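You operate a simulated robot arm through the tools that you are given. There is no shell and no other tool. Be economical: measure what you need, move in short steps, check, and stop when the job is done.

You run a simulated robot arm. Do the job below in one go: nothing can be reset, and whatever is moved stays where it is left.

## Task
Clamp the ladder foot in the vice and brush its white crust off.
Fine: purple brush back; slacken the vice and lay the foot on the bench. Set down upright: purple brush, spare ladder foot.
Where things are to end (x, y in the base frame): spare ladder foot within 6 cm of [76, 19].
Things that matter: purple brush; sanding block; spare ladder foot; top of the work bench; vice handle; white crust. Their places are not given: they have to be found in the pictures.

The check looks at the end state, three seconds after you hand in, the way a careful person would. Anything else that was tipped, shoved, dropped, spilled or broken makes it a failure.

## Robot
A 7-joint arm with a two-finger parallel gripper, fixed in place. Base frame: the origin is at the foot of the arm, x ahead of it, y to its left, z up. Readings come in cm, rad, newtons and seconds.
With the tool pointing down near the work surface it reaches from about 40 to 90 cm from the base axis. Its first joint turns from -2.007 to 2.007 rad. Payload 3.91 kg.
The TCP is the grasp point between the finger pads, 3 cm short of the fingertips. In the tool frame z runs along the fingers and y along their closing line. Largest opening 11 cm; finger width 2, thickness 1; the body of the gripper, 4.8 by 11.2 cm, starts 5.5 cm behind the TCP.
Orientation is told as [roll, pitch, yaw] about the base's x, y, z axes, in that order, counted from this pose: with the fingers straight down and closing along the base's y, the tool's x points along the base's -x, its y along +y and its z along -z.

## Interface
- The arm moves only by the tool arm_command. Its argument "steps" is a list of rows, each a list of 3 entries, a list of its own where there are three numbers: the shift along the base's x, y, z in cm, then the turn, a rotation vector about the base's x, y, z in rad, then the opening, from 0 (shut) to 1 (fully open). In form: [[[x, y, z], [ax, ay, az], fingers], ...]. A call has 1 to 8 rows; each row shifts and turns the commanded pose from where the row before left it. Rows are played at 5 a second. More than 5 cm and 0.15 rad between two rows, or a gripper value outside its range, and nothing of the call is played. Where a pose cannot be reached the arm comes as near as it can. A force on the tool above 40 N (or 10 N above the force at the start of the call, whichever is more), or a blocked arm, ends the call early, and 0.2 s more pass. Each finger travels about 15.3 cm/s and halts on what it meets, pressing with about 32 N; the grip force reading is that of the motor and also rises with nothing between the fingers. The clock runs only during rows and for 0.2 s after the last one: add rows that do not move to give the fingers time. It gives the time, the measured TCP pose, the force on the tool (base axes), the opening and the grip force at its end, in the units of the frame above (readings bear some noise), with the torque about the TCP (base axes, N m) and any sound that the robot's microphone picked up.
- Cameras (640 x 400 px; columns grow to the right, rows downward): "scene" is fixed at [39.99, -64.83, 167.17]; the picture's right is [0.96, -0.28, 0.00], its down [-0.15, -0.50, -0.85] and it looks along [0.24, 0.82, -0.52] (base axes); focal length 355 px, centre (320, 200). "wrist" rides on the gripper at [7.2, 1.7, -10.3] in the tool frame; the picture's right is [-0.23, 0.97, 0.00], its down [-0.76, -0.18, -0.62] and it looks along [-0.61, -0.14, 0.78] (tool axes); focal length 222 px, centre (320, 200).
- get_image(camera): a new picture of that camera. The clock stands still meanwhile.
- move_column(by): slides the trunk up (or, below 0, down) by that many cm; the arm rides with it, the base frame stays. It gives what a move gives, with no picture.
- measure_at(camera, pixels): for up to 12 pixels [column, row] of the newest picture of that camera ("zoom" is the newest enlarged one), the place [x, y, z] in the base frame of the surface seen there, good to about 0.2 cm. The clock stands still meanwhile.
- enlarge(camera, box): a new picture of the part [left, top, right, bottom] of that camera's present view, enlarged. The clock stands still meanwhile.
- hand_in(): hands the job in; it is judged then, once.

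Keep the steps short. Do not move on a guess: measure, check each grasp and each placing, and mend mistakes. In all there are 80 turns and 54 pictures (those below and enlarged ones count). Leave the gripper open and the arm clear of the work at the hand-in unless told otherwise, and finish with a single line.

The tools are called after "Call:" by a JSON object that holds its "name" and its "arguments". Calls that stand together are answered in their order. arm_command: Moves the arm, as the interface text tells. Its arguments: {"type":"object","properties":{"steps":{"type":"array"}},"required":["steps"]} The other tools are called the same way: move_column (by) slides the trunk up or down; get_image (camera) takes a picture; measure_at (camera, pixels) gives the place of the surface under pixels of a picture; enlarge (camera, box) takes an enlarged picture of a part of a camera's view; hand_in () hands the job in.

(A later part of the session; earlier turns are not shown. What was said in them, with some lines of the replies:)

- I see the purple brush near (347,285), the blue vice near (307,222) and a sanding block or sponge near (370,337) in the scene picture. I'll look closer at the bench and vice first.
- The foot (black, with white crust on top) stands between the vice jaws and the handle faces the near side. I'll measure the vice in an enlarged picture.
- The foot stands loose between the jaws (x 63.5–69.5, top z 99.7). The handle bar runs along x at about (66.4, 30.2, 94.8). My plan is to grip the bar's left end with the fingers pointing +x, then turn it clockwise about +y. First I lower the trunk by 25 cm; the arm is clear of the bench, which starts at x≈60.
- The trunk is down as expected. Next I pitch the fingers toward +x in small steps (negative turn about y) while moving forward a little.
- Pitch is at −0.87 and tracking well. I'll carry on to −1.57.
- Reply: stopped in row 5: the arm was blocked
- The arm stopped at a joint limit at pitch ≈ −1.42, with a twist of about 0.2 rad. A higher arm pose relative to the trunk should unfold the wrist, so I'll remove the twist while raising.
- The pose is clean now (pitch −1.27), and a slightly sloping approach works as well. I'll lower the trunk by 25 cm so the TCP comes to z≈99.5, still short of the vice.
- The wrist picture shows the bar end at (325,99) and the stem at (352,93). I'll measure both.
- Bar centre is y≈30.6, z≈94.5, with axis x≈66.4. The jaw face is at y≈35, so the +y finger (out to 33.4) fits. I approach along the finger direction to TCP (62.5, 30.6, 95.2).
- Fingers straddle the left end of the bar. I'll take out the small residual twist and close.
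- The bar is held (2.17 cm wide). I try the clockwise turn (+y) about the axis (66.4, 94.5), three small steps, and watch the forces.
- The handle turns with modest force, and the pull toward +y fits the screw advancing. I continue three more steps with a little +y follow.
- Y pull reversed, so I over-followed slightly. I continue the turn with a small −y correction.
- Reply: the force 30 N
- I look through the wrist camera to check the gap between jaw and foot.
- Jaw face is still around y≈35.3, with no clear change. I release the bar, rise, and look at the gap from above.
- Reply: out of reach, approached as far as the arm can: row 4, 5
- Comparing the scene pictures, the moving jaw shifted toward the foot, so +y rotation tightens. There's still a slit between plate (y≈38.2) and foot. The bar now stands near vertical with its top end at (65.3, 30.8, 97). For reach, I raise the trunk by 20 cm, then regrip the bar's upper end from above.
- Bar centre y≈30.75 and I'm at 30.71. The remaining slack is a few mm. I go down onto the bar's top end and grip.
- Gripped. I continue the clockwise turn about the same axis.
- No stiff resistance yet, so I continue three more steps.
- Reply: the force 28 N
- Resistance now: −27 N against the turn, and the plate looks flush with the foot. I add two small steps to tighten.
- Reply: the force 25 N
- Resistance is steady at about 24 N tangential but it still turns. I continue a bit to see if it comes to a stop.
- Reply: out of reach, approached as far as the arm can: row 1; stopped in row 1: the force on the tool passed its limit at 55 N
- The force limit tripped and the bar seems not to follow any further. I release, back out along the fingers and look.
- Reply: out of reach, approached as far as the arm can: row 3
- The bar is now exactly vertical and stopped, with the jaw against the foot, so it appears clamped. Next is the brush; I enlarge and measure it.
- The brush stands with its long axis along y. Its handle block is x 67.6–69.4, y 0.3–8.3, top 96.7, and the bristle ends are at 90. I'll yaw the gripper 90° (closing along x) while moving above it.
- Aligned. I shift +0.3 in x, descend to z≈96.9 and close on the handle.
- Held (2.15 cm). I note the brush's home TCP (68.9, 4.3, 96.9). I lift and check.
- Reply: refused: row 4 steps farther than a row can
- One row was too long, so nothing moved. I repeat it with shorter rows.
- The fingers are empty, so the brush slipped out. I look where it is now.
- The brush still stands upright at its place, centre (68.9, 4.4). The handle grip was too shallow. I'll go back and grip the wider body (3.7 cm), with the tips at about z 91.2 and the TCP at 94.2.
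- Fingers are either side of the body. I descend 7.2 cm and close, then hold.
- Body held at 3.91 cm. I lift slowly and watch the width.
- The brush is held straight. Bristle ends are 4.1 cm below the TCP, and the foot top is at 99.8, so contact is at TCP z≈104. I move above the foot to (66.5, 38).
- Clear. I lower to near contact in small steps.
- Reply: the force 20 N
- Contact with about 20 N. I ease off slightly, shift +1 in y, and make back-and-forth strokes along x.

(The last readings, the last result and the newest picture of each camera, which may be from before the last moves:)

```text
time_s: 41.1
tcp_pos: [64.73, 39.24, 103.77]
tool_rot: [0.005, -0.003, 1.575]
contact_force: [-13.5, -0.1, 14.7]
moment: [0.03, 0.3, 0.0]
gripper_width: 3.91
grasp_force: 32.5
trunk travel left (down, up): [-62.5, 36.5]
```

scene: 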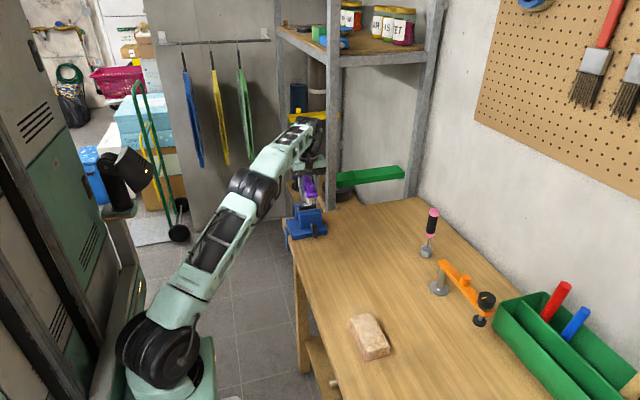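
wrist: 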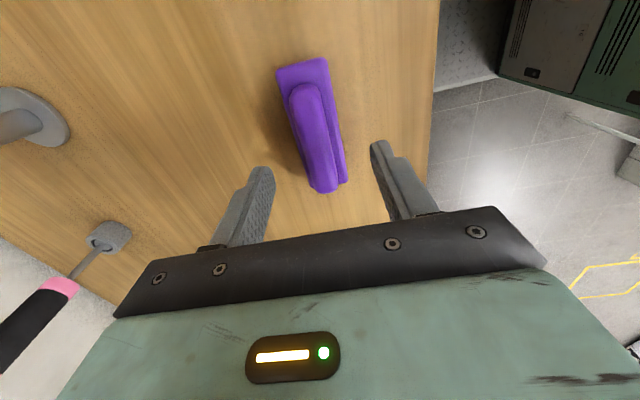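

Steady scrubbing at about 15 N. I keep stroking over the full length.

Call:
{"name": "arm_command", "arguments": {"steps": [[[1.2, 0, 0], [0, 0, 0], 0.1], [[1.2, 0, 0], [0, 0, 0], 0.1], [[1.2, 0, 0], [0, 0, 0], 0.1], [[1, 0, 0], [0, 0, 0], 0.1], [[-1.4, 0, 0], [0, 0, 0], 0.1], [[-1.4, 0, 0], [0, 0, 0], 0.1], [[-1.4, 0, 0], [0, 0, 0], 0.1], [[-1.4, 0, 0], [0, 0, 0], 0.1]]}}

Call:
{"name": "arm_command", "arguments": {"steps": [[[1.4, 0, 0], [0, 0, 0], 0.1], [[1.4, 0, 0], [0, 0, 0], 0.1], [[1.4, 0, 0], [0, 0, 0], 0.1], [[1.4, 0, 0], [0, 0, 0], 0.1], [[-1.4, 0, 0], [0, 0, 0], 0.1], [[-1.4, 0, 0], [0, 0, 0], 0.1], [[-1.4, 0, 0], [0, 0, 0], 0.1], [[1.4, 0, 0], [0, 0, 0], 0.1]]}}

Call:
{"name": "arm_command", "arguments": {"steps": [[[0, 0, 2], [0, 0, 0], 0.1], [[0, -3, 2], [0, 0, 0], 0.1], [[0, -4, 0], [0, 0, 0], 0.1], [[0, -4, 0], [0, 0, 0], 0.1]]}}

Call:
{"name": "enlarge", "arguments": {"camera": "scene", "box": [280, 180, 350, 245]}}

```text
time_s: 42.9
tcp_pos: [64.18, 39.2, 103.74]
tool_rot: [-0.002, 0.001, 1.567]
contact_force: [6.5, -0.1, 12.3]
moment: [0.01, -0.37, -0.01]
gripper_width: 3.9
grasp_force: 32.3
trunk travel left (down, up): [-62.5, 36.5]
```

```text
time_s: 44.7
tcp_pos: [66.52, 39.07, 103.76]
tool_rot: [-0.001, -0.002, 1.57]
contact_force: [-8.5, 2.4, 7.9]
moment: [0.1, 0.24, 0.0]
gripper_width: 3.9
grasp_force: 32.0
trunk travel left (down, up): [-62.5, 36.5]
```

```text
time_s: 45.7
tcp_pos: [66.84, 28.19, 107.61]
tool_rot: [0.0, -0.002, 1.569]
contact_force: [0.4, 0.9, -0.9]
moment: [-0.01, -0.02, -0.01]
gripper_width: 3.91
grasp_force: 31.5
trunk travel left (down, up): [-62.5, 36.5]
```

```text
6.15 times, centred on (315, 212) of scene
```

zoom: 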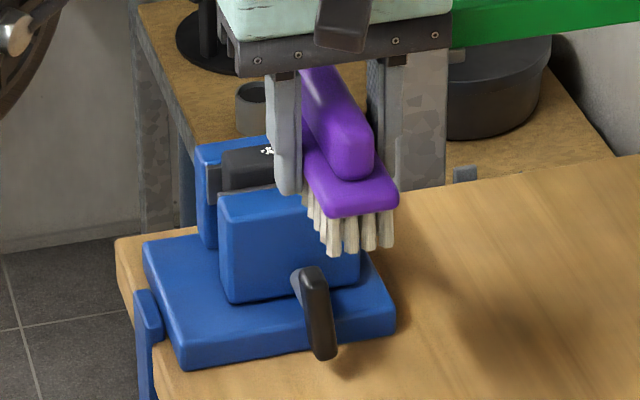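

Much is gone, but a bit remains near (268,150). I back off a bit more to see the whole top.

Call:
{"name": "arm_command", "arguments": {"steps": [[[0, -4, 0], [0, 0, 0], 0.1], [[0, -4, 0], [0, 0, 0], 0.1]]}}

Call:
{"name": "enlarge", "arguments": {"camera": "scene", "box": [290, 190, 330, 225]}}

```text
time_s: 46.3
tcp_pos: [66.92, 20.06, 107.65]
tool_rot: [0.001, 0.002, 1.57]
contact_force: [0.3, 0.6, -0.6]
moment: [-0.05, -0.01, -0.01]
gripper_width: 3.91
grasp_force: 32.3
trunk travel left (down, up): [-62.5, 36.5]
```

```text
11.43 times, centred on (310, 208) of scene
```

zoom: 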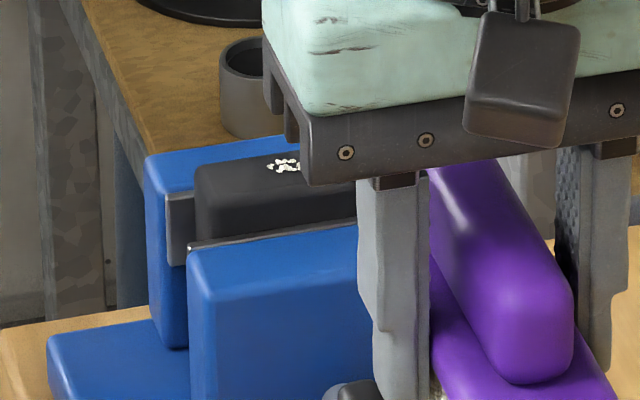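

Call:
{"name": "measure_at", "arguments": {"camera": "zoom", "pixels": [[270, 168], [285, 165], [297, 165], [285, 172], [200, 170], [280, 155], [230, 220], [230, 238]]}}

Call:
{"name": "enlarge", "arguments": {"camera": "wrist", "box": [0, 0, 640, 400]}}

```text
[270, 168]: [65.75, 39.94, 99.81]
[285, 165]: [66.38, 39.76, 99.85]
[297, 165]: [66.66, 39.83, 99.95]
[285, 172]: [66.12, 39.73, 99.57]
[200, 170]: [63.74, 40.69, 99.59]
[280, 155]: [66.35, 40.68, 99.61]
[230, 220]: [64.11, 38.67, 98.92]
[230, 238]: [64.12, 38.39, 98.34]
```

```text
1.00 times, centred on (320, 200) of wrist (not enlarged: the box is as wide or as high as the picture)
```

zoom: 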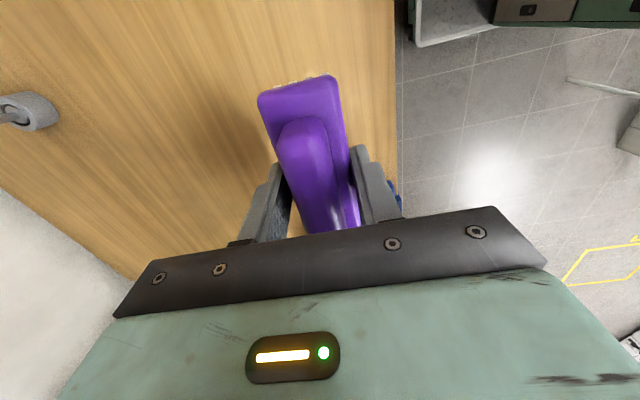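

Crust remains around (66.3, 39.8). Back for more strokes, with the brush centred there and a little firmer. First I return above the foot.

Call:
{"name": "arm_command", "arguments": {"steps": [[[-0.1, 4.5, 0], [0, 0, 0], 0.1], [[-0.1, 4.5, 0], [0, 0, 0], 0.1], [[-0.1, 4.5, 0], [0, 0, 0], 0.1], [[-0.1, 4.5, 0], [0, 0, 0], 0.1], [[0, 1.5, -1.6], [0, 0, 0], 0.1], [[0, 0, -1.6], [0, 0, 0], 0.1], [[0, 0, -0.7], [0, 0, 0], 0.1]]}}

Call:
{"name": "arm_command", "arguments": {"steps": [[[1.3, 0, -0.1], [0, 0, 0], 0.1], [[1.3, 0, 0], [0, 0, 0], 0.1], [[-1.3, 0, 0], [0, 0, 0], 0.1], [[-1.3, 0, 0], [0, 0, 0], 0.1], [[-1.3, 0, 0], [0, 0, 0], 0.1], [[-1.3, 0, 0], [0, 0, 0], 0.1], [[1.3, 0, 0], [0, 0, 0], 0.1], [[1.3, 0, 0], [0, 0, 0], 0.1]]}}

```text
time_s: 47.9
tcp_pos: [66.5, 39.54, 103.76]
tool_rot: [-0.003, 0.002, 1.568]
contact_force: [-0.3, -0.3, 0.3]
moment: [-0.03, 0.05, -0.01]
gripper_width: 3.91
grasp_force: 31.5
trunk travel left (down, up): [-62.5, 36.5]
```

```text
time_s: 49.7
tcp_pos: [67.03, 41.04, 104.15]
tool_rot: [-0.002, 0.0, 1.569]
contact_force: [0.4, 0.4, -1.0]
moment: [-0.02, 0.02, 0.0]
gripper_width: 3.92
grasp_force: 32.4
out of reach, approached as far as the arm can: row 3, 4, 5, 6, 7, 8
trunk travel left (down, up): [-62.5, 36.5]
```

The stretched arm hit its reach limit and lost contact. I lift a bit, raise the trunk by 15 cm for a better posture, then lower the arm.

Call:
{"name": "arm_command", "arguments": {"steps": [[[0, -0.5, 2], [0, 0, 0], 0.1], [[0, 0, 2], [0, 0, 0], 0.1]]}}

Call:
{"name": "move_column", "arguments": {"by": 15}}

```text
time_s: 50.3
tcp_pos: [66.7, 39.74, 108.02]
tool_rot: [-0.001, 0.0, 1.568]
contact_force: [-0.4, 0.0, -1.8]
moment: [-0.02, 0.02, 0.03]
gripper_width: 3.92
grasp_force: 32.2
out of reach, approached as far as the arm can: row 2
trunk travel left (down, up): [-62.5, 36.5]
```

```text
time_s: 52.1
tcp_pos: [66.7, 39.86, 123.08]
tool_rot: [-0.002, 0.0, 1.569]
contact_force: [0.8, 0.0, -1.5]
moment: [-0.01, 0.01, -0.04]
gripper_width: 3.92
grasp_force: 32.1
trunk travel left (down, up): [-77.5, 21.5]
```

Now down to just above contact (z≈104.2).

Call:
{"name": "arm_command", "arguments": {"steps": [[[0, 0, -4.5], [0, 0, 0], 0.1], [[0, 0, -4.5], [0, 0, 0], 0.1], [[0, 0, -4.5], [0, 0, 0], 0.1], [[-0.2, 0, -4.5], [0, 0, 0], 0.1], [[0, 0, -0.8], [0, 0, 0], 0.1], [[0, 0, 0], [0, 0, 0], 0.1]]}}

```text
time_s: 53.5
tcp_pos: [66.51, 39.89, 104.3]
tool_rot: [-0.001, 0.001, 1.57]
contact_force: [0.4, 0.0, -1.4]
moment: [0.01, -0.01, 0.01]
gripper_width: 3.92
grasp_force: 32.3
trunk travel left (down, up): [-77.5, 21.5]
```

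Call:
{"name": "arm_command", "arguments": {"steps": [[[0, 0, -0.5], [0, 0, 0], 0.1], [[0, 0, -0.25], [0, 0, 0], 0.1], [[0, 0, 0], [0, 0, 0], 0.1]]}}

```text
time_s: 54.3
tcp_pos: [66.52, 39.87, 103.76]
tool_rot: [-0.006, -0.002, 1.568]
contact_force: [-0.6, -4.5, 19.9]
moment: [-0.26, 0.2, 0.03]
gripper_width: 3.94
grasp_force: 31.9
trunk travel left (down, up): [-77.5, 21.5]
```

Contact at about 20 N. I stroke back and forth.

Call:
{"name": "arm_command", "arguments": {"steps": [[[1.3, 0, 0.05], [0, 0, 0], 0.1], [[1.3, 0, 0], [0, 0, 0], 0.1], [[-1.3, 0, 0], [0, 0, 0], 0.1], [[-1.3, 0, 0], [0, 0, 0], 0.1], [[-1.3, 0, 0], [0, 0, 0], 0.1], [[-1.3, 0, 0], [0, 0, 0], 0.1], [[1.3, 0, 0], [0, 0, 0], 0.1], [[1.3, 0, 0], [0, 0, 0], 0.1]]}}

Call:
{"name": "arm_command", "arguments": {"steps": [[[1.3, 0, 0], [0, 0, 0], 0.1], [[1.3, 0, 0], [0, 0, 0], 0.1], [[-1.3, 0, 0], [0, 0, 0], 0.1], [[-1.3, 0, 0], [0, 0, 0], 0.1], [[-1.3, 0, 0], [0, 0, 0], 0.1], [[-1.3, 0, 0], [0, 0, 0], 0.1], [[1.3, 0, 0], [0, 0, 0], 0.1], [[1.3, 0, 0], [0, 0, 0], 0.1]]}}

Call:
{"name": "arm_command", "arguments": {"steps": [[[1.3, 0, 0], [0, 0, 0], 0.1], [[1.3, 0, 0], [0, 0, 0], 0.1], [[-1.3, 0, 0], [0, 0, 0], 0.1], [[-1.3, 0, 0], [0, 0, 0], 0.1], [[-1.3, 0, 0], [0, 0, 0], 0.1], [[-1.3, 0, 0], [0, 0, 0], 0.1], [[1.3, 0, 0], [0, 0, 0], 0.1], [[1.3, 0, 0], [0, 0, 0], 0.1]]}}

Call:
{"name": "arm_command", "arguments": {"steps": [[[0, 0, 2], [0, 0, 0], 0.1], [[0, -2, 3], [0, 0, 0], 0.1], [[0.2, -4, 0], [0, 0, 0], 0.1], [[0.2, -4.5, 0], [0, 0, 0], 0.1], [[0.2, -4.5, 0], [0, 0, 0], 0.1], [[0.2, -4.5, 0], [0, 0, 0], 0.1], [[0.2, -4.5, 0], [0, 0, 0], 0.1], [[0.2, -4.5, 0], [0, 0, 0], 0.1]]}}

Call:
{"name": "enlarge", "arguments": {"camera": "scene", "box": [285, 185, 345, 240]}}

```text
time_s: 55.9
tcp_pos: [64.54, 39.7, 103.98]
tool_rot: [0.01, 0.001, 1.572]
contact_force: [-7.4, -8.2, 16.2]
moment: [-0.32, -0.01, -0.17]
gripper_width: 3.93
grasp_force: 31.9
trunk travel left (down, up): [-77.5, 21.5]
stopped in row 8: the force on the tool passed its limit at 45 N (the readings are from after the stop); the commanded pose is now the measured one
```

```text
time_s: 57.5
tcp_pos: [62.49, 40.0, 103.81]
tool_rot: [0.017, 0.003, 1.575]
contact_force: [-3.8, -5.9, 14.3]
moment: [-0.17, -0.12, -0.08]
gripper_width: 3.88
grasp_force: 31.9
trunk travel left (down, up): [-77.5, 21.5]
stopped in row 8: the force on the tool passed its limit at 45 N (the readings are from after the stop); the commanded pose is now the measured one
```

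```text
time_s: 59.3
tcp_pos: [61.81, 39.98, 103.6]
tool_rot: [0.031, 0.009, 1.577]
contact_force: [-24.2, -7.4, 3.8]
moment: [-0.38, 0.91, -0.35]
gripper_width: 3.93
grasp_force: 31.7
trunk travel left (down, up): [-77.5, 21.5]
```

```text
time_s: 61.1
tcp_pos: [63.65, 11.46, 108.51]
tool_rot: [0.019, 0.003, 1.577]
contact_force: [-0.5, 0.4, -0.6]
moment: [-0.05, -0.03, 0.0]
gripper_width: 3.91
grasp_force: 31.9
trunk travel left (down, up): [-77.5, 21.5]
```

```text
7.27 times, centred on (315, 212) of scene
```

zoom: 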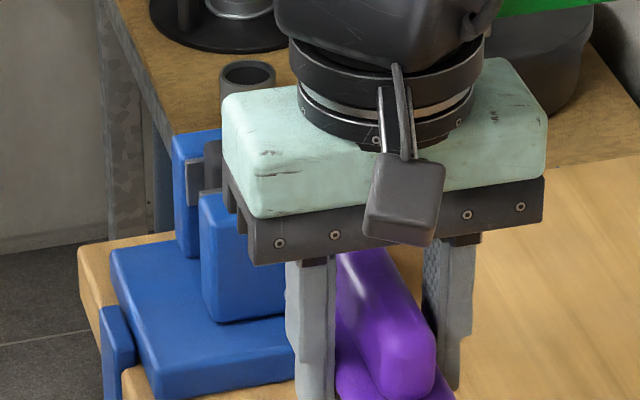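

The strokes drifted left after the force stops. I move aside to see the state of the foot.

Call:
{"name": "arm_command", "arguments": {"steps": [[[2.6, -3.5, 0], [0, -0.019, -0.005], 0.1], [[2.7, -3.5, 0], [0, 0, 0], 0.1], [[0, 0, 0], [0, 0, 0], 0.1]]}}

Call:
{"name": "enlarge", "arguments": {"camera": "scene", "box": [270, 180, 390, 290]}}

```text
time_s: 61.9
tcp_pos: [69.15, 4.62, 108.67]
tool_rot: [0.001, 0.003, 1.569]
contact_force: [1.1, -0.2, -0.5]
moment: [-0.05, -0.01, 0.02]
gripper_width: 3.94
grasp_force: 32.2
trunk travel left (down, up): [-77.5, 21.5]
```

```text
3.64 times, centred on (330, 235) of scene
```

zoom: 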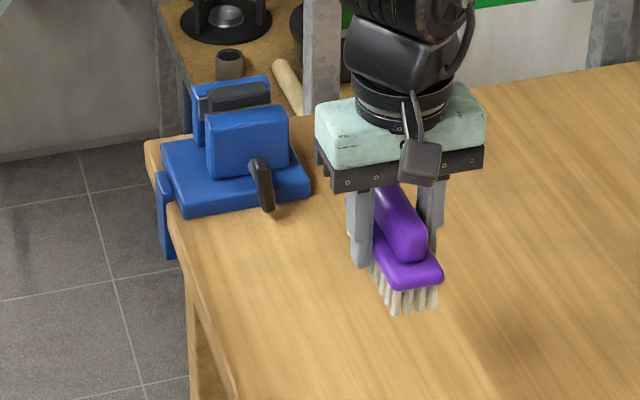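

Call:
{"name": "enlarge", "arguments": {"camera": "scene", "box": [296, 188, 332, 224]}}

```text
11.11 times, centred on (314, 206) of scene
```

zoom: 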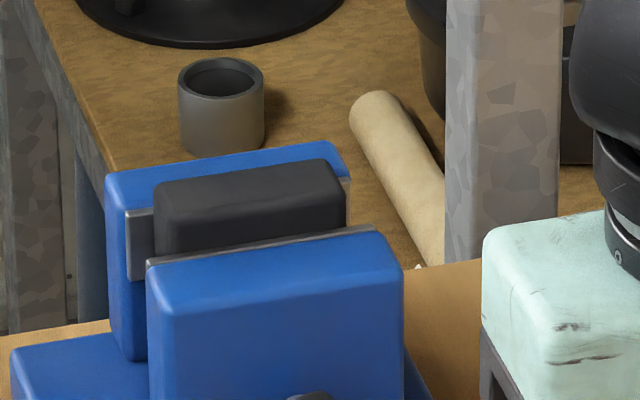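

The foot top is clean and it stayed clamped. I set the brush back at its home (69.0, 4.6), with the TCP at z 94.25.

Call:
{"name": "arm_command", "arguments": {"steps": [[[0, 0, -4.5], [0, 0, 0], 0.1], [[0, 0, -4.5], [0, 0, 0], 0.1], [[0, 0, -3.5], [0, 0, 0], 0.1], [[0, 0, -1.3], [0, 0, 0], 0.1], [[0, 0, -0.3], [0, 0, 0], 0.1], [[0, 0, -0.2], [0, 0, 0], 0.1], [[0, 0, 0], [0, 0, 0], 0.1]]}}

```text
time_s: 63.5
tcp_pos: [69.05, 4.51, 94.25]
tool_rot: [0.003, 0.007, 1.569]
contact_force: [0.9, 0.2, -1.0]
moment: [-0.01, -0.03, 0.04]
gripper_width: 3.92
grasp_force: 32.0
trunk travel left (down, up): [-77.5, 21.5]
```

Call:
{"name": "arm_command", "arguments": {"steps": [[[0, 0, -0.1], [0, 0, 0], 0.1], [[0, 0, -0.1], [0, 0, 0], 0.1], [[0, 0, 0], [0, 0, 0], 0.1]]}}

```text
time_s: 64.3
tcp_pos: [69.06, 4.5, 94.24]
tool_rot: [0.0, 0.004, 1.568]
contact_force: [-1.7, -2.5, 12.3]
moment: [0.61, -0.1, 0.09]
gripper_width: 3.92
grasp_force: 31.9
trunk travel left (down, up): [-77.5, 21.5]
```

Bristles touch the bench (12 N). I release and rise.

Call:
{"name": "arm_command", "arguments": {"steps": [[[0, 0, 0.1], [0, 0, 0], 0.36], [[0, 0, 0], [0, 0, 0], 0.45], [[0, 0, 0], [0, 0, 0], 0.6], [[0, 0, 3], [0, 0, 0], 0.6], [[0, 0, 4], [0, 0, 0], 0.6], [[0, 0, 4.5], [0, 0, 0], 0.6], [[0, 2, 4], [0, 0, 0], 0.6]]}}

Call:
{"name": "enlarge", "arguments": {"camera": "scene", "box": [290, 190, 410, 310]}}

```text
time_s: 65.9
tcp_pos: [68.97, 6.55, 109.68]
tool_rot: [0.001, 0.005, 1.569]
contact_force: [0.7, -0.3, -0.2]
moment: [0.0, 0.01, -0.02]
gripper_width: 6.6
grasp_force: 0.0
trunk travel left (down, up): [-77.5, 21.5]
```

```text
3.33 times, centred on (350, 250) of scene
```

zoom: 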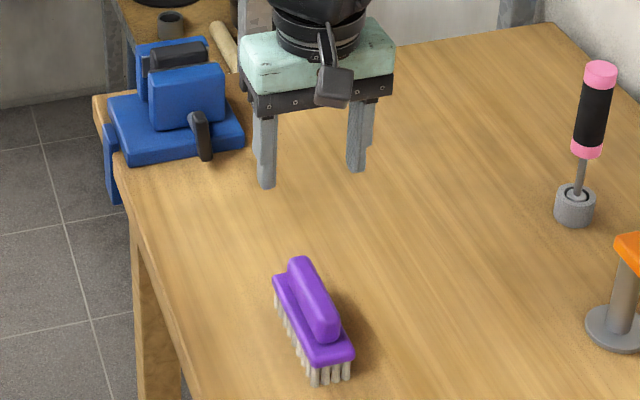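

The brush stands upright at its place. Next I slacken the vice: yaw back so the fingers close along y, rising toward (66.4, 24, 136), then lower the trunk for the handle grip.

Call:
{"name": "arm_command", "arguments": {"steps": [[[-0.24, 1.6, 2.4], [0, 0, -0.143], 0.4], [[-0.24, 1.6, 2.4], [0, 0, -0.143], 0.32], [[-0.24, 1.6, 2.4], [0, 0, -0.143], 0.32], [[-0.24, 1.6, 2.4], [0, 0, -0.143], 0.32], [[-0.24, 1.6, 2.4], [0, 0, -0.143], 0.32], [[-0.24, 1.6, 2.4], [0, 0, -0.143], 0.32], [[-0.24, 1.6, 2.4], [0, 0, -0.143], 0.32], [[-0.24, 1.6, 2.4], [0, 0, -0.143], 0.32]]}}

Call:
{"name": "arm_command", "arguments": {"steps": [[[-0.24, 1.6, 2.4], [0, 0, -0.143], 0.32], [[-0.24, 1.6, 2.4], [0, 0, -0.143], 0.32], [[-0.24, 1.4, 2], [0, 0, -0.139], 0.32], [[0, 0, 0], [0, 0, 0], 0.32]]}}

Call:
{"name": "move_column", "arguments": {"by": -33}}

```text
time_s: 67.7
tcp_pos: [67.08, 19.24, 129.02]
tool_rot: [-0.001, 0.005, 0.424]
contact_force: [-0.4, 0.4, -0.8]
moment: [-0.01, 0.0, 0.03]
gripper_width: 3.54
grasp_force: 0.2
trunk travel left (down, up): [-77.5, 21.5]
```

```text
time_s: 68.7
tcp_pos: [66.39, 24.06, 135.76]
tool_rot: [0.0, 0.005, -0.001]
contact_force: [0.9, -0.8, 0.3]
moment: [0.02, 0.03, 0.02]
gripper_width: 3.52
grasp_force: 0.1
trunk travel left (down, up): [-77.5, 21.5]
```

```text
time_s: 72.0
tcp_pos: [66.39, 23.92, 102.76]
tool_rot: [0.001, 0.006, 0.002]
contact_force: [-0.4, -0.5, 0.0]
moment: [0.03, 0.01, 0.0]
gripper_width: 3.5
grasp_force: 0.1
trunk travel left (down, up): [-44.5, 54.5]
```

Next above the bar (y 30.7), then down to z 98.8 and grip.

Call:
{"name": "arm_command", "arguments": {"steps": [[[0, 3.4, 0], [0, 0, 0], 0.32], [[0, 3.4, 0], [0, 0, 0], 0.32], [[0, 0, -2], [0, 0, 0], 0.32], [[0, 0, -1.9], [0, 0, 0], 0.32], [[0, 0, 0], [0, 0, 0], 0.32], [[0, 0, 0], [0, 0, 0], 0.0], [[0, 0, 0], [0, 0, 0], 0.0], [[0, 0, 0], [0, 0, 0], 0.0]]}}

```text
time_s: 73.8
tcp_pos: [66.4, 30.58, 98.82]
tool_rot: [-0.001, 0.005, -0.001]
contact_force: [-7.7, -16.0, -3.9]
moment: [-0.48, 0.35, -0.09]
gripper_width: 2.18
grasp_force: 45.0
trunk travel left (down, up): [-44.5, 54.5]
```

Gripped (2.18). I turn counter-clockwise (−y) about (66.4, 94.5).

Call:
{"name": "arm_command", "arguments": {"steps": [[[-0.6, -0.1, -0.04], [0, -0.14, 0], 0.0], [[-0.588, 0, -0.126], [0, -0.14, 0], 0.0], [[-0.566, 0, -0.206], [0, -0.14, 0], 0.0], [[-0.53, 0, -0.283], [0, -0.14, 0], 0.0]]}}

Call:
{"name": "arm_command", "arguments": {"steps": [[[-0.486, 0, -0.354], [0, -0.14, 0], 0.0], [[-0.432, 0, -0.419], [0, -0.14, 0], 0.0], [[-0.369, 0, -0.475], [0, -0.14, 0], 0.0], [[-0.299, 0, -0.521], [0, -0.14, 0], 0.0]]}}

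```text
time_s: 74.8
tcp_pos: [64.04, 30.68, 98.12]
tool_rot: [-0.003, -0.554, 0.003]
contact_force: [-4.6, -5.1, -10.2]
moment: [-0.08, 0.4, -0.34]
gripper_width: 2.2
grasp_force: 44.8
trunk travel left (down, up): [-44.5, 54.5]
```

```text
time_s: 75.8
tcp_pos: [62.6, 30.59, 96.19]
tool_rot: [-0.002, -1.112, 0.001]
contact_force: [0.9, -5.8, -17.1]
moment: [-0.11, 0.7, -0.16]
gripper_width: 2.15
grasp_force: 44.6
trunk travel left (down, up): [-44.5, 54.5]
```

The handle follows. I add one more step, then release and back out along the fingers.

Call:
{"name": "arm_command", "arguments": {"steps": [[[-0.224, 0, -0.5], [0, -0.14, 0], 0.0], [[0, 0, 0], [0, 0, 0], 0.1], [[0, 0, 0], [0, 0, 0], 0.32], [[0, 0, 0], [0, 0, 0], 0.32], [[-2.5, 0, 0.8], [0, 0, 0], 0.32], [[-3, 0, 1], [0, 0, 0], 0.32], [[-2, -3, 3], [0, 0.14, 0], 0.32]]}}

Call:
{"name": "enlarge", "arguments": {"camera": "scene", "box": [280, 190, 340, 245]}}

```text
time_s: 77.4
tcp_pos: [54.88, 27.64, 100.57]
tool_rot: [-0.003, -1.113, 0.006]
contact_force: [0.1, 0.9, 0.3]
moment: [0.0, 0.0, 0.0]
gripper_width: 3.54
grasp_force: 0.1
trunk travel left (down, up): [-44.5, 54.5]
```

```text
7.27 times, centred on (310, 218) of scene
```

zoom: 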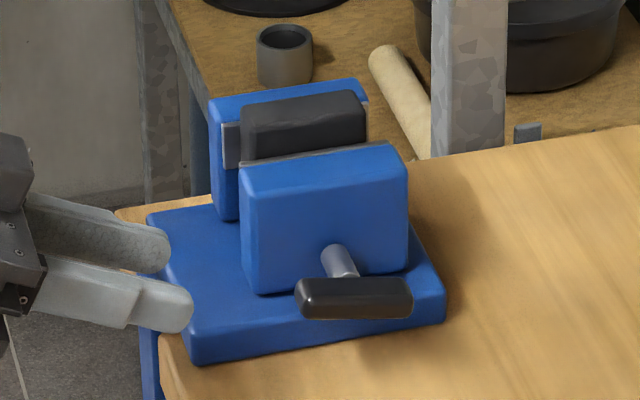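

Handle is back horizontal and the jaw slackened; the foot top is clean. I raise the trunk, then bring the tool upright and yawed 90° above the foot.

Call:
{"name": "move_column", "arguments": {"by": 33}}

Call:
{"name": "arm_command", "arguments": {"steps": [[[0.5, 0, -0.5], [0, 0.139, 0], 0.5], [[0.5, 0, -0.5], [0, 0.139, 0], 0.6], [[0.5, 0, -0.5], [0, 0.139, 0], 0.7], [[0.5, 0, -0.5], [0, 0.139, 0], 0.75], [[0.5, 0, -0.5], [0, 0.139, 0], 0.75], [[0.5, 0, -0.5], [0, 0.139, 0], 0.75], [[0.5, 0, -0.5], [0, 0.139, 0], 0.75], [[0.5, 0, -0.5], [0, 0.139, 0], 0.75]]}}

Call:
{"name": "arm_command", "arguments": {"steps": [[[0.7, 1.1, -1.5], [0, 0, 0.143], 0.75], [[0.7, 1.1, -1.5], [0, 0, 0.143], 0.75], [[0.7, 1.1, -1.5], [0, 0, 0.143], 0.75], [[0.7, 1.1, -1.5], [0, 0, 0.143], 0.75], [[0.7, 1.1, -1.5], [0, 0, 0.143], 0.75], [[0.7, 1.1, -1.5], [0, 0, 0.143], 0.75], [[0.7, 1.1, -1.5], [0, 0, 0.143], 0.75], [[0.7, 1.1, -1.5], [0, 0, 0.143], 0.75]]}}

```text
time_s: 80.6
tcp_pos: [54.84, 27.68, 133.5]
tool_rot: [-0.002, -1.116, 0.004]
contact_force: [0.4, 0.6, 0.1]
moment: [0.0, 0.02, 0.02]
gripper_width: 3.54
grasp_force: 0.0
trunk travel left (down, up): [-77.5, 21.5]
```

```text
time_s: 82.4
tcp_pos: [58.65, 27.57, 129.69]
tool_rot: [0.002, -0.001, 0.003]
contact_force: [0.1, 0.0, 0.3]
moment: [0.02, -0.05, 0.01]
gripper_width: 8.24
grasp_force: 0.0
trunk travel left (down, up): [-77.5, 21.5]
```

```text
time_s: 84.2
tcp_pos: [64.38, 36.3, 117.72]
tool_rot: [0.0, -0.003, 1.146]
contact_force: [-0.9, -0.6, -0.8]
moment: [0.07, -0.04, 0.01]
gripper_width: 8.27
grasp_force: 0.0
trunk travel left (down, up): [-77.5, 21.5]
```

Call:
{"name": "arm_command", "arguments": {"steps": [[[0.7, 1.2, -1.5], [0, 0, 0.142], 0.75], [[0.7, 1.2, -1.5], [0, 0, 0.141], 0.75], [[0.7, 1.2, -1.5], [0, 0, 0.141], 0.75], [[0, 0, 0], [0, 0, 0], 0.75]]}}

Call:
{"name": "get_image", "arguments": {"camera": "wrist"}}

Call:
{"name": "enlarge", "arguments": {"camera": "scene", "box": [285, 180, 345, 235]}}

```text
time_s: 85.2
tcp_pos: [66.66, 39.9, 113.16]
tool_rot: [0.002, -0.004, 1.57]
contact_force: [-0.1, 0.2, 0.9]
moment: [0.06, -0.03, 0.01]
gripper_width: 8.24
grasp_force: 0.1
trunk travel left (down, up): [-77.5, 21.5]
```

```text
10 pictures are left
```

wrist: 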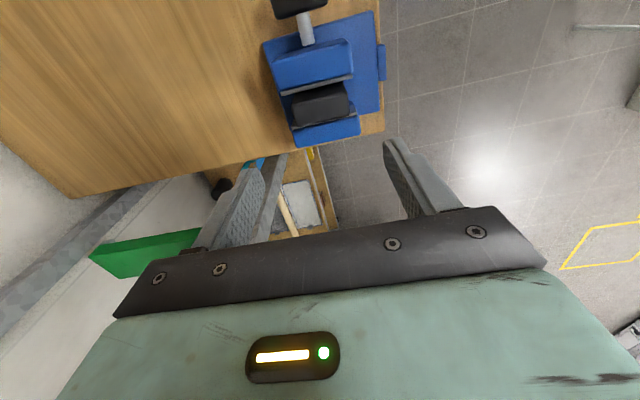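

```text
7.27 times, centred on (315, 208) of scene
```

zoom: 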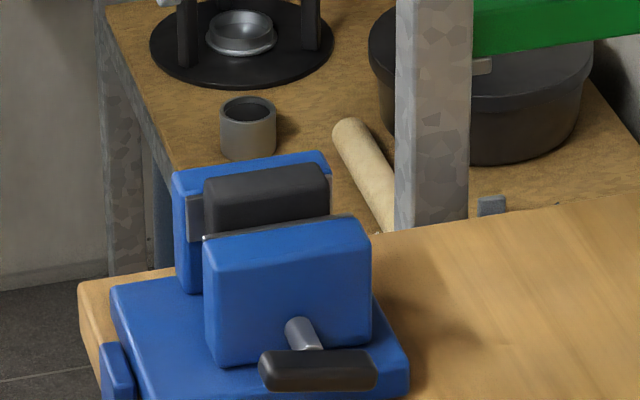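

I measure the foot's top corners and the plates in both pictures.

Call:
{"name": "measure_at", "arguments": {"camera": "wrist", "pixels": [[295, 100], [344, 92], [299, 122], [347, 110], [320, 106], [320, 88], [325, 123]]}}

Call:
{"name": "measure_at", "arguments": {"camera": "zoom", "pixels": [[212, 195], [320, 178], [212, 182], [318, 166], [265, 182], [260, 225], [195, 215]]}}

```text
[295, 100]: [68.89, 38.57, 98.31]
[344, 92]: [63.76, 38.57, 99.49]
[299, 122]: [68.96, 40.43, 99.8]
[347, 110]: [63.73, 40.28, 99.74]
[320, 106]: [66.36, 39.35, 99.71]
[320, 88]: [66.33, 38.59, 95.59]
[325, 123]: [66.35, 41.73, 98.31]
```

```text
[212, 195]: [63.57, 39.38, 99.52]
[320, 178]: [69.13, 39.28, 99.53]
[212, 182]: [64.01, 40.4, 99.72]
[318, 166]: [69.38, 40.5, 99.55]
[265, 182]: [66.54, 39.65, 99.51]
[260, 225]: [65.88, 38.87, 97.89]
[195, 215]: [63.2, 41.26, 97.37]
```

Foot centre is (66.45, 39.8). The slot between plates (about 37.6–41.3) takes the 2 cm fingers. I descend toward TCP z 98.8.

Call:
{"name": "arm_command", "arguments": {"steps": [[[-0.2, -0.1, -4.5], [0, 0, 0], 0.75], [[0, 0, -4.5], [0, 0, 0], 0.75], [[0, 0, -2], [0, 0, 0], 0.75], [[0, 0, -1.7], [0, 0, 0], 0.75], [[0, 0, -1.7], [0, 0, 0], 0.75], [[0, 0, 0], [0, 0, 0], 0.75]]}}

```text
time_s: 86.6
tcp_pos: [66.4, 39.95, 98.61]
tool_rot: [0.001, -0.003, 1.57]
contact_force: [0.0, -0.8, -0.3]
moment: [0.01, 0.02, 0.0]
gripper_width: 8.24
grasp_force: 0.0
trunk travel left (down, up): [-77.5, 21.5]
```

No contact on the way. Closing on the foot.

Call:
{"name": "arm_command", "arguments": {"steps": [[[0, -0.1, 0], [0, 0, 0], 0.6], [[0, 0, 0], [0, 0, 0], 0.4], [[0, 0, 0], [0, 0, 0], 0.3], [[0, 0, 0], [0, 0, 0], 0.3], [[0, 0, 1], [0, 0, 0], 0.3], [[0, 0, 1], [0, 0, 0], 0.3], [[0, 0, 0], [0, 0, 0], 0.3]]}}

```text
time_s: 88.2
tcp_pos: [66.34, 39.85, 100.65]
tool_rot: [0.003, -0.003, 1.569]
contact_force: [-0.1, 0.1, -1.6]
moment: [0.01, -0.03, -0.04]
gripper_width: 5.98
grasp_force: 32.1
trunk travel left (down, up): [-77.5, 21.5]
```

The foot lifts freely (5.98 cm, 1.6 N). I raise it clear of the jaws.

Call:
{"name": "arm_command", "arguments": {"steps": [[[0, 0, 2], [0, 0, 0], 0.3], [[0, 0, 2.5], [0, 0, 0], 0.3], [[0, 0, 3], [0, 0, 0], 0.3], [[0, 0, 2.5], [0, 0, 0], 0.3], [[0.5, -2, 0], [0, 0, 0], 0.3], [[1, -3, 0], [0, 0, 0], 0.3], [[1, -3, 0], [0, 0, 0], 0.3]]}}

Call:
{"name": "arm_command", "arguments": {"steps": [[[1.5, -3, 0], [0, 0, 0], 0.3], [[1.5, -3, 0], [0, 0, 0], 0.3], [[1.5, -3, 0], [0, 0, 0], 0.3], [[1.5, -3, 0], [0, 0, 0], 0.3], [[1.1, -0.8, 0], [0, 0, 0], 0.3], [[0, 0, -3], [0, 0, 0], 0.3], [[0, 0, 0], [0, 0, 0], 0.3]]}}

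Call:
{"name": "enlarge", "arguments": {"camera": "scene", "box": [285, 160, 425, 290]}}

```text
time_s: 89.8
tcp_pos: [68.8, 31.75, 110.64]
tool_rot: [0.001, -0.004, 1.571]
contact_force: [0.0, 0.7, -0.5]
moment: [-0.03, 0.0, -0.02]
gripper_width: 5.96
grasp_force: 32.2
trunk travel left (down, up): [-77.5, 21.5]
```

```text
time_s: 91.4
tcp_pos: [75.99, 19.0, 107.85]
tool_rot: [0.0, -0.004, 1.57]
contact_force: [0.5, 0.4, -0.7]
moment: [0.04, -0.01, -0.02]
gripper_width: 5.94
grasp_force: 31.5
trunk travel left (down, up): [-77.5, 21.5]
```

```text
3.08 times, centred on (355, 225) of scene
```

zoom: 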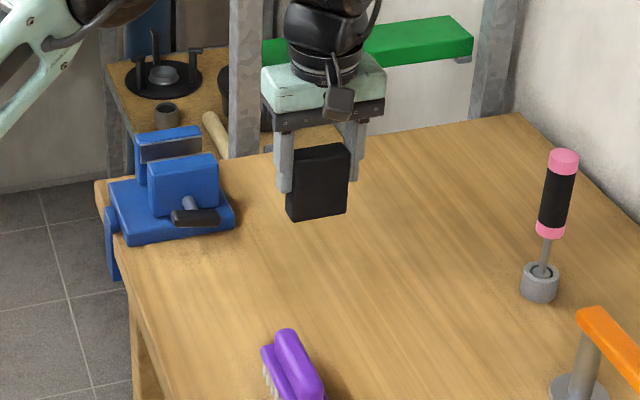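

The foot is held upright above the target. I measure its lower edge for the set-down height.

Call:
{"name": "measure_at", "arguments": {"camera": "zoom", "pixels": [[294, 217], [320, 216], [344, 212], [320, 170], [310, 152]]}}

```text
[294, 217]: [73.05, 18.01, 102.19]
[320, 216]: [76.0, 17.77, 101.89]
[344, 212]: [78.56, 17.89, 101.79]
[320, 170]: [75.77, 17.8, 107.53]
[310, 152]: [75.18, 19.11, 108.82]
```

Bottom is at about z 101.7, so contact should come after about 11.7 cm. I lower 11.2, then creep.

Call:
{"name": "arm_command", "arguments": {"steps": [[[0, 0, -4], [0, 0, 0], 0.3], [[0, 0, -4], [0, 0, 0], 0.3], [[0, 0, -2], [0, 0, 0], 0.3], [[0, 0, -1], [0, 0, 0], 0.3], [[0, 0, -0.2], [0, 0, 0], 0.3], [[0, 0, -0.2], [0, 0, 0], 0.3], [[0, 0, 0], [0, 0, 0], 0.3]]}}

```text
time_s: 93.0
tcp_pos: [75.87, 19.09, 96.36]
tool_rot: [0.0, -0.001, 1.568]
contact_force: [-1.0, 0.5, 7.9]
moment: [0.02, 0.22, 0.01]
gripper_width: 5.96
grasp_force: 31.9
trunk travel left (down, up): [-77.5, 21.5]
```

It's in contact (8 N). I press 0.05 more, release, and rise straight up.

Call:
{"name": "arm_command", "arguments": {"steps": [[[0, 0, -0.05], [0, 0, 0], 0.3], [[0, 0, 0], [0, 0, 0], 0.57], [[0, 0, 0], [0, 0, 0], 0.65], [[0, 0, 0], [0, 0, 0], 0.75], [[0, 0, 3], [0, 0, 0], 0.75], [[0, 0, 4], [0, 0, 0], 0.75], [[0, 0, 4.5], [0, 0, 0], 0.75], [[0, 0, 4.5], [0, 0, 0], 0.75]]}}

Call:
{"name": "arm_command", "arguments": {"steps": [[[-4, 0, 2], [0, 0, 0], 0.8], [[-4.5, 0, 1], [0, 0, 0], 1.0], [[-4.5, 0, 1], [0, 0, 0], 1.0], [[-4.5, 0, 1], [0, 0, 0], 1.0], [[-4.5, 0, 1], [0, 0, 0], 1.0]]}}

Call:
{"name": "get_image", "arguments": {"camera": "scene"}}

Call:
{"name": "enlarge", "arguments": {"camera": "scene", "box": [270, 180, 430, 320]}}

```text
time_s: 94.8
tcp_pos: [75.72, 19.17, 112.3]
tool_rot: [0.003, -0.003, 1.569]
contact_force: [-0.9, -0.1, 0.2]
moment: [0.0, 0.02, -0.01]
gripper_width: 8.24
grasp_force: 0.0
trunk travel left (down, up): [-77.5, 21.5]
```

```text
time_s: 96.0
tcp_pos: [53.92, 18.95, 118.41]
tool_rot: [0.0, -0.004, 1.568]
contact_force: [0.7, -0.3, 0.8]
moment: [-0.02, 0.04, 0.03]
gripper_width: 10.99
grasp_force: 0.1
trunk travel left (down, up): [-77.5, 21.5]
```

```text
7 pictures are left
```

scene: 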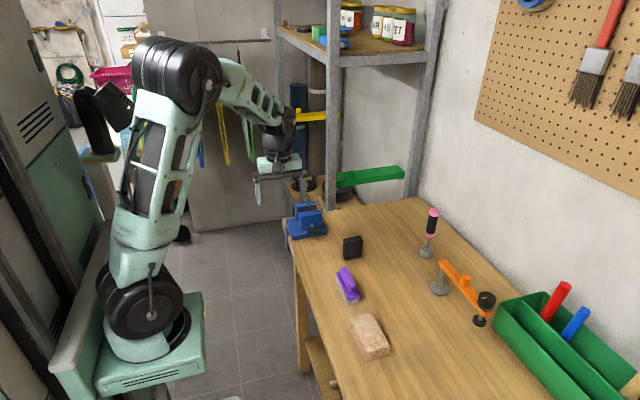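

```text
2.86 times, centred on (350, 250) of scene
```

zoom: 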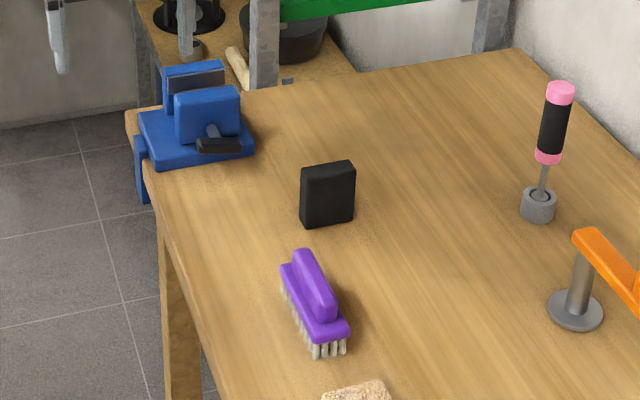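

Everything stands. One close check that the foot carries no crust and where it is.

Call:
{"name": "enlarge", "arguments": {"camera": "scene", "box": [335, 228, 371, 264]}}

Call:
{"name": "measure_at", "arguments": {"camera": "scene", "pixels": [[352, 239], [353, 250], [346, 284], [369, 332]]}}

```text
11.11 times, centred on (353, 246) of scene
```

zoom: 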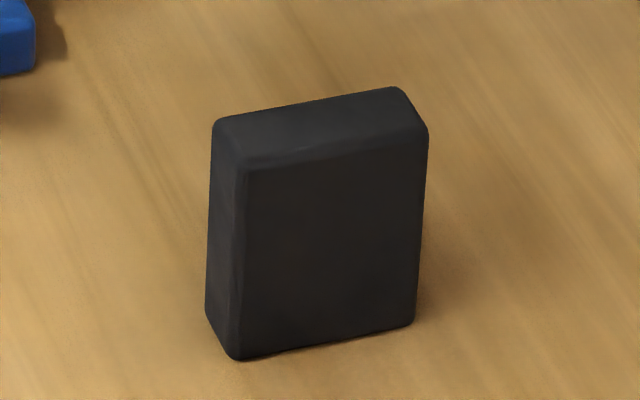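

```text
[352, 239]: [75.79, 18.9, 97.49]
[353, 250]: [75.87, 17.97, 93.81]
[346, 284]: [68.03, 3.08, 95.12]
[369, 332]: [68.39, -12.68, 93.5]
```

The foot is clean and upright at (75.8, 19), the brush is back upright, the vice is slack, and the arm is clear with the gripper open. I hand in.

Call:
{"name": "hand_in", "arguments": {}}

```text
The job is handed in.
```

The ladder foot was clamped and brushed clean and now stands upright at about (75.8, 19.0); the vice is slack and the purple brush is back upright in its place.
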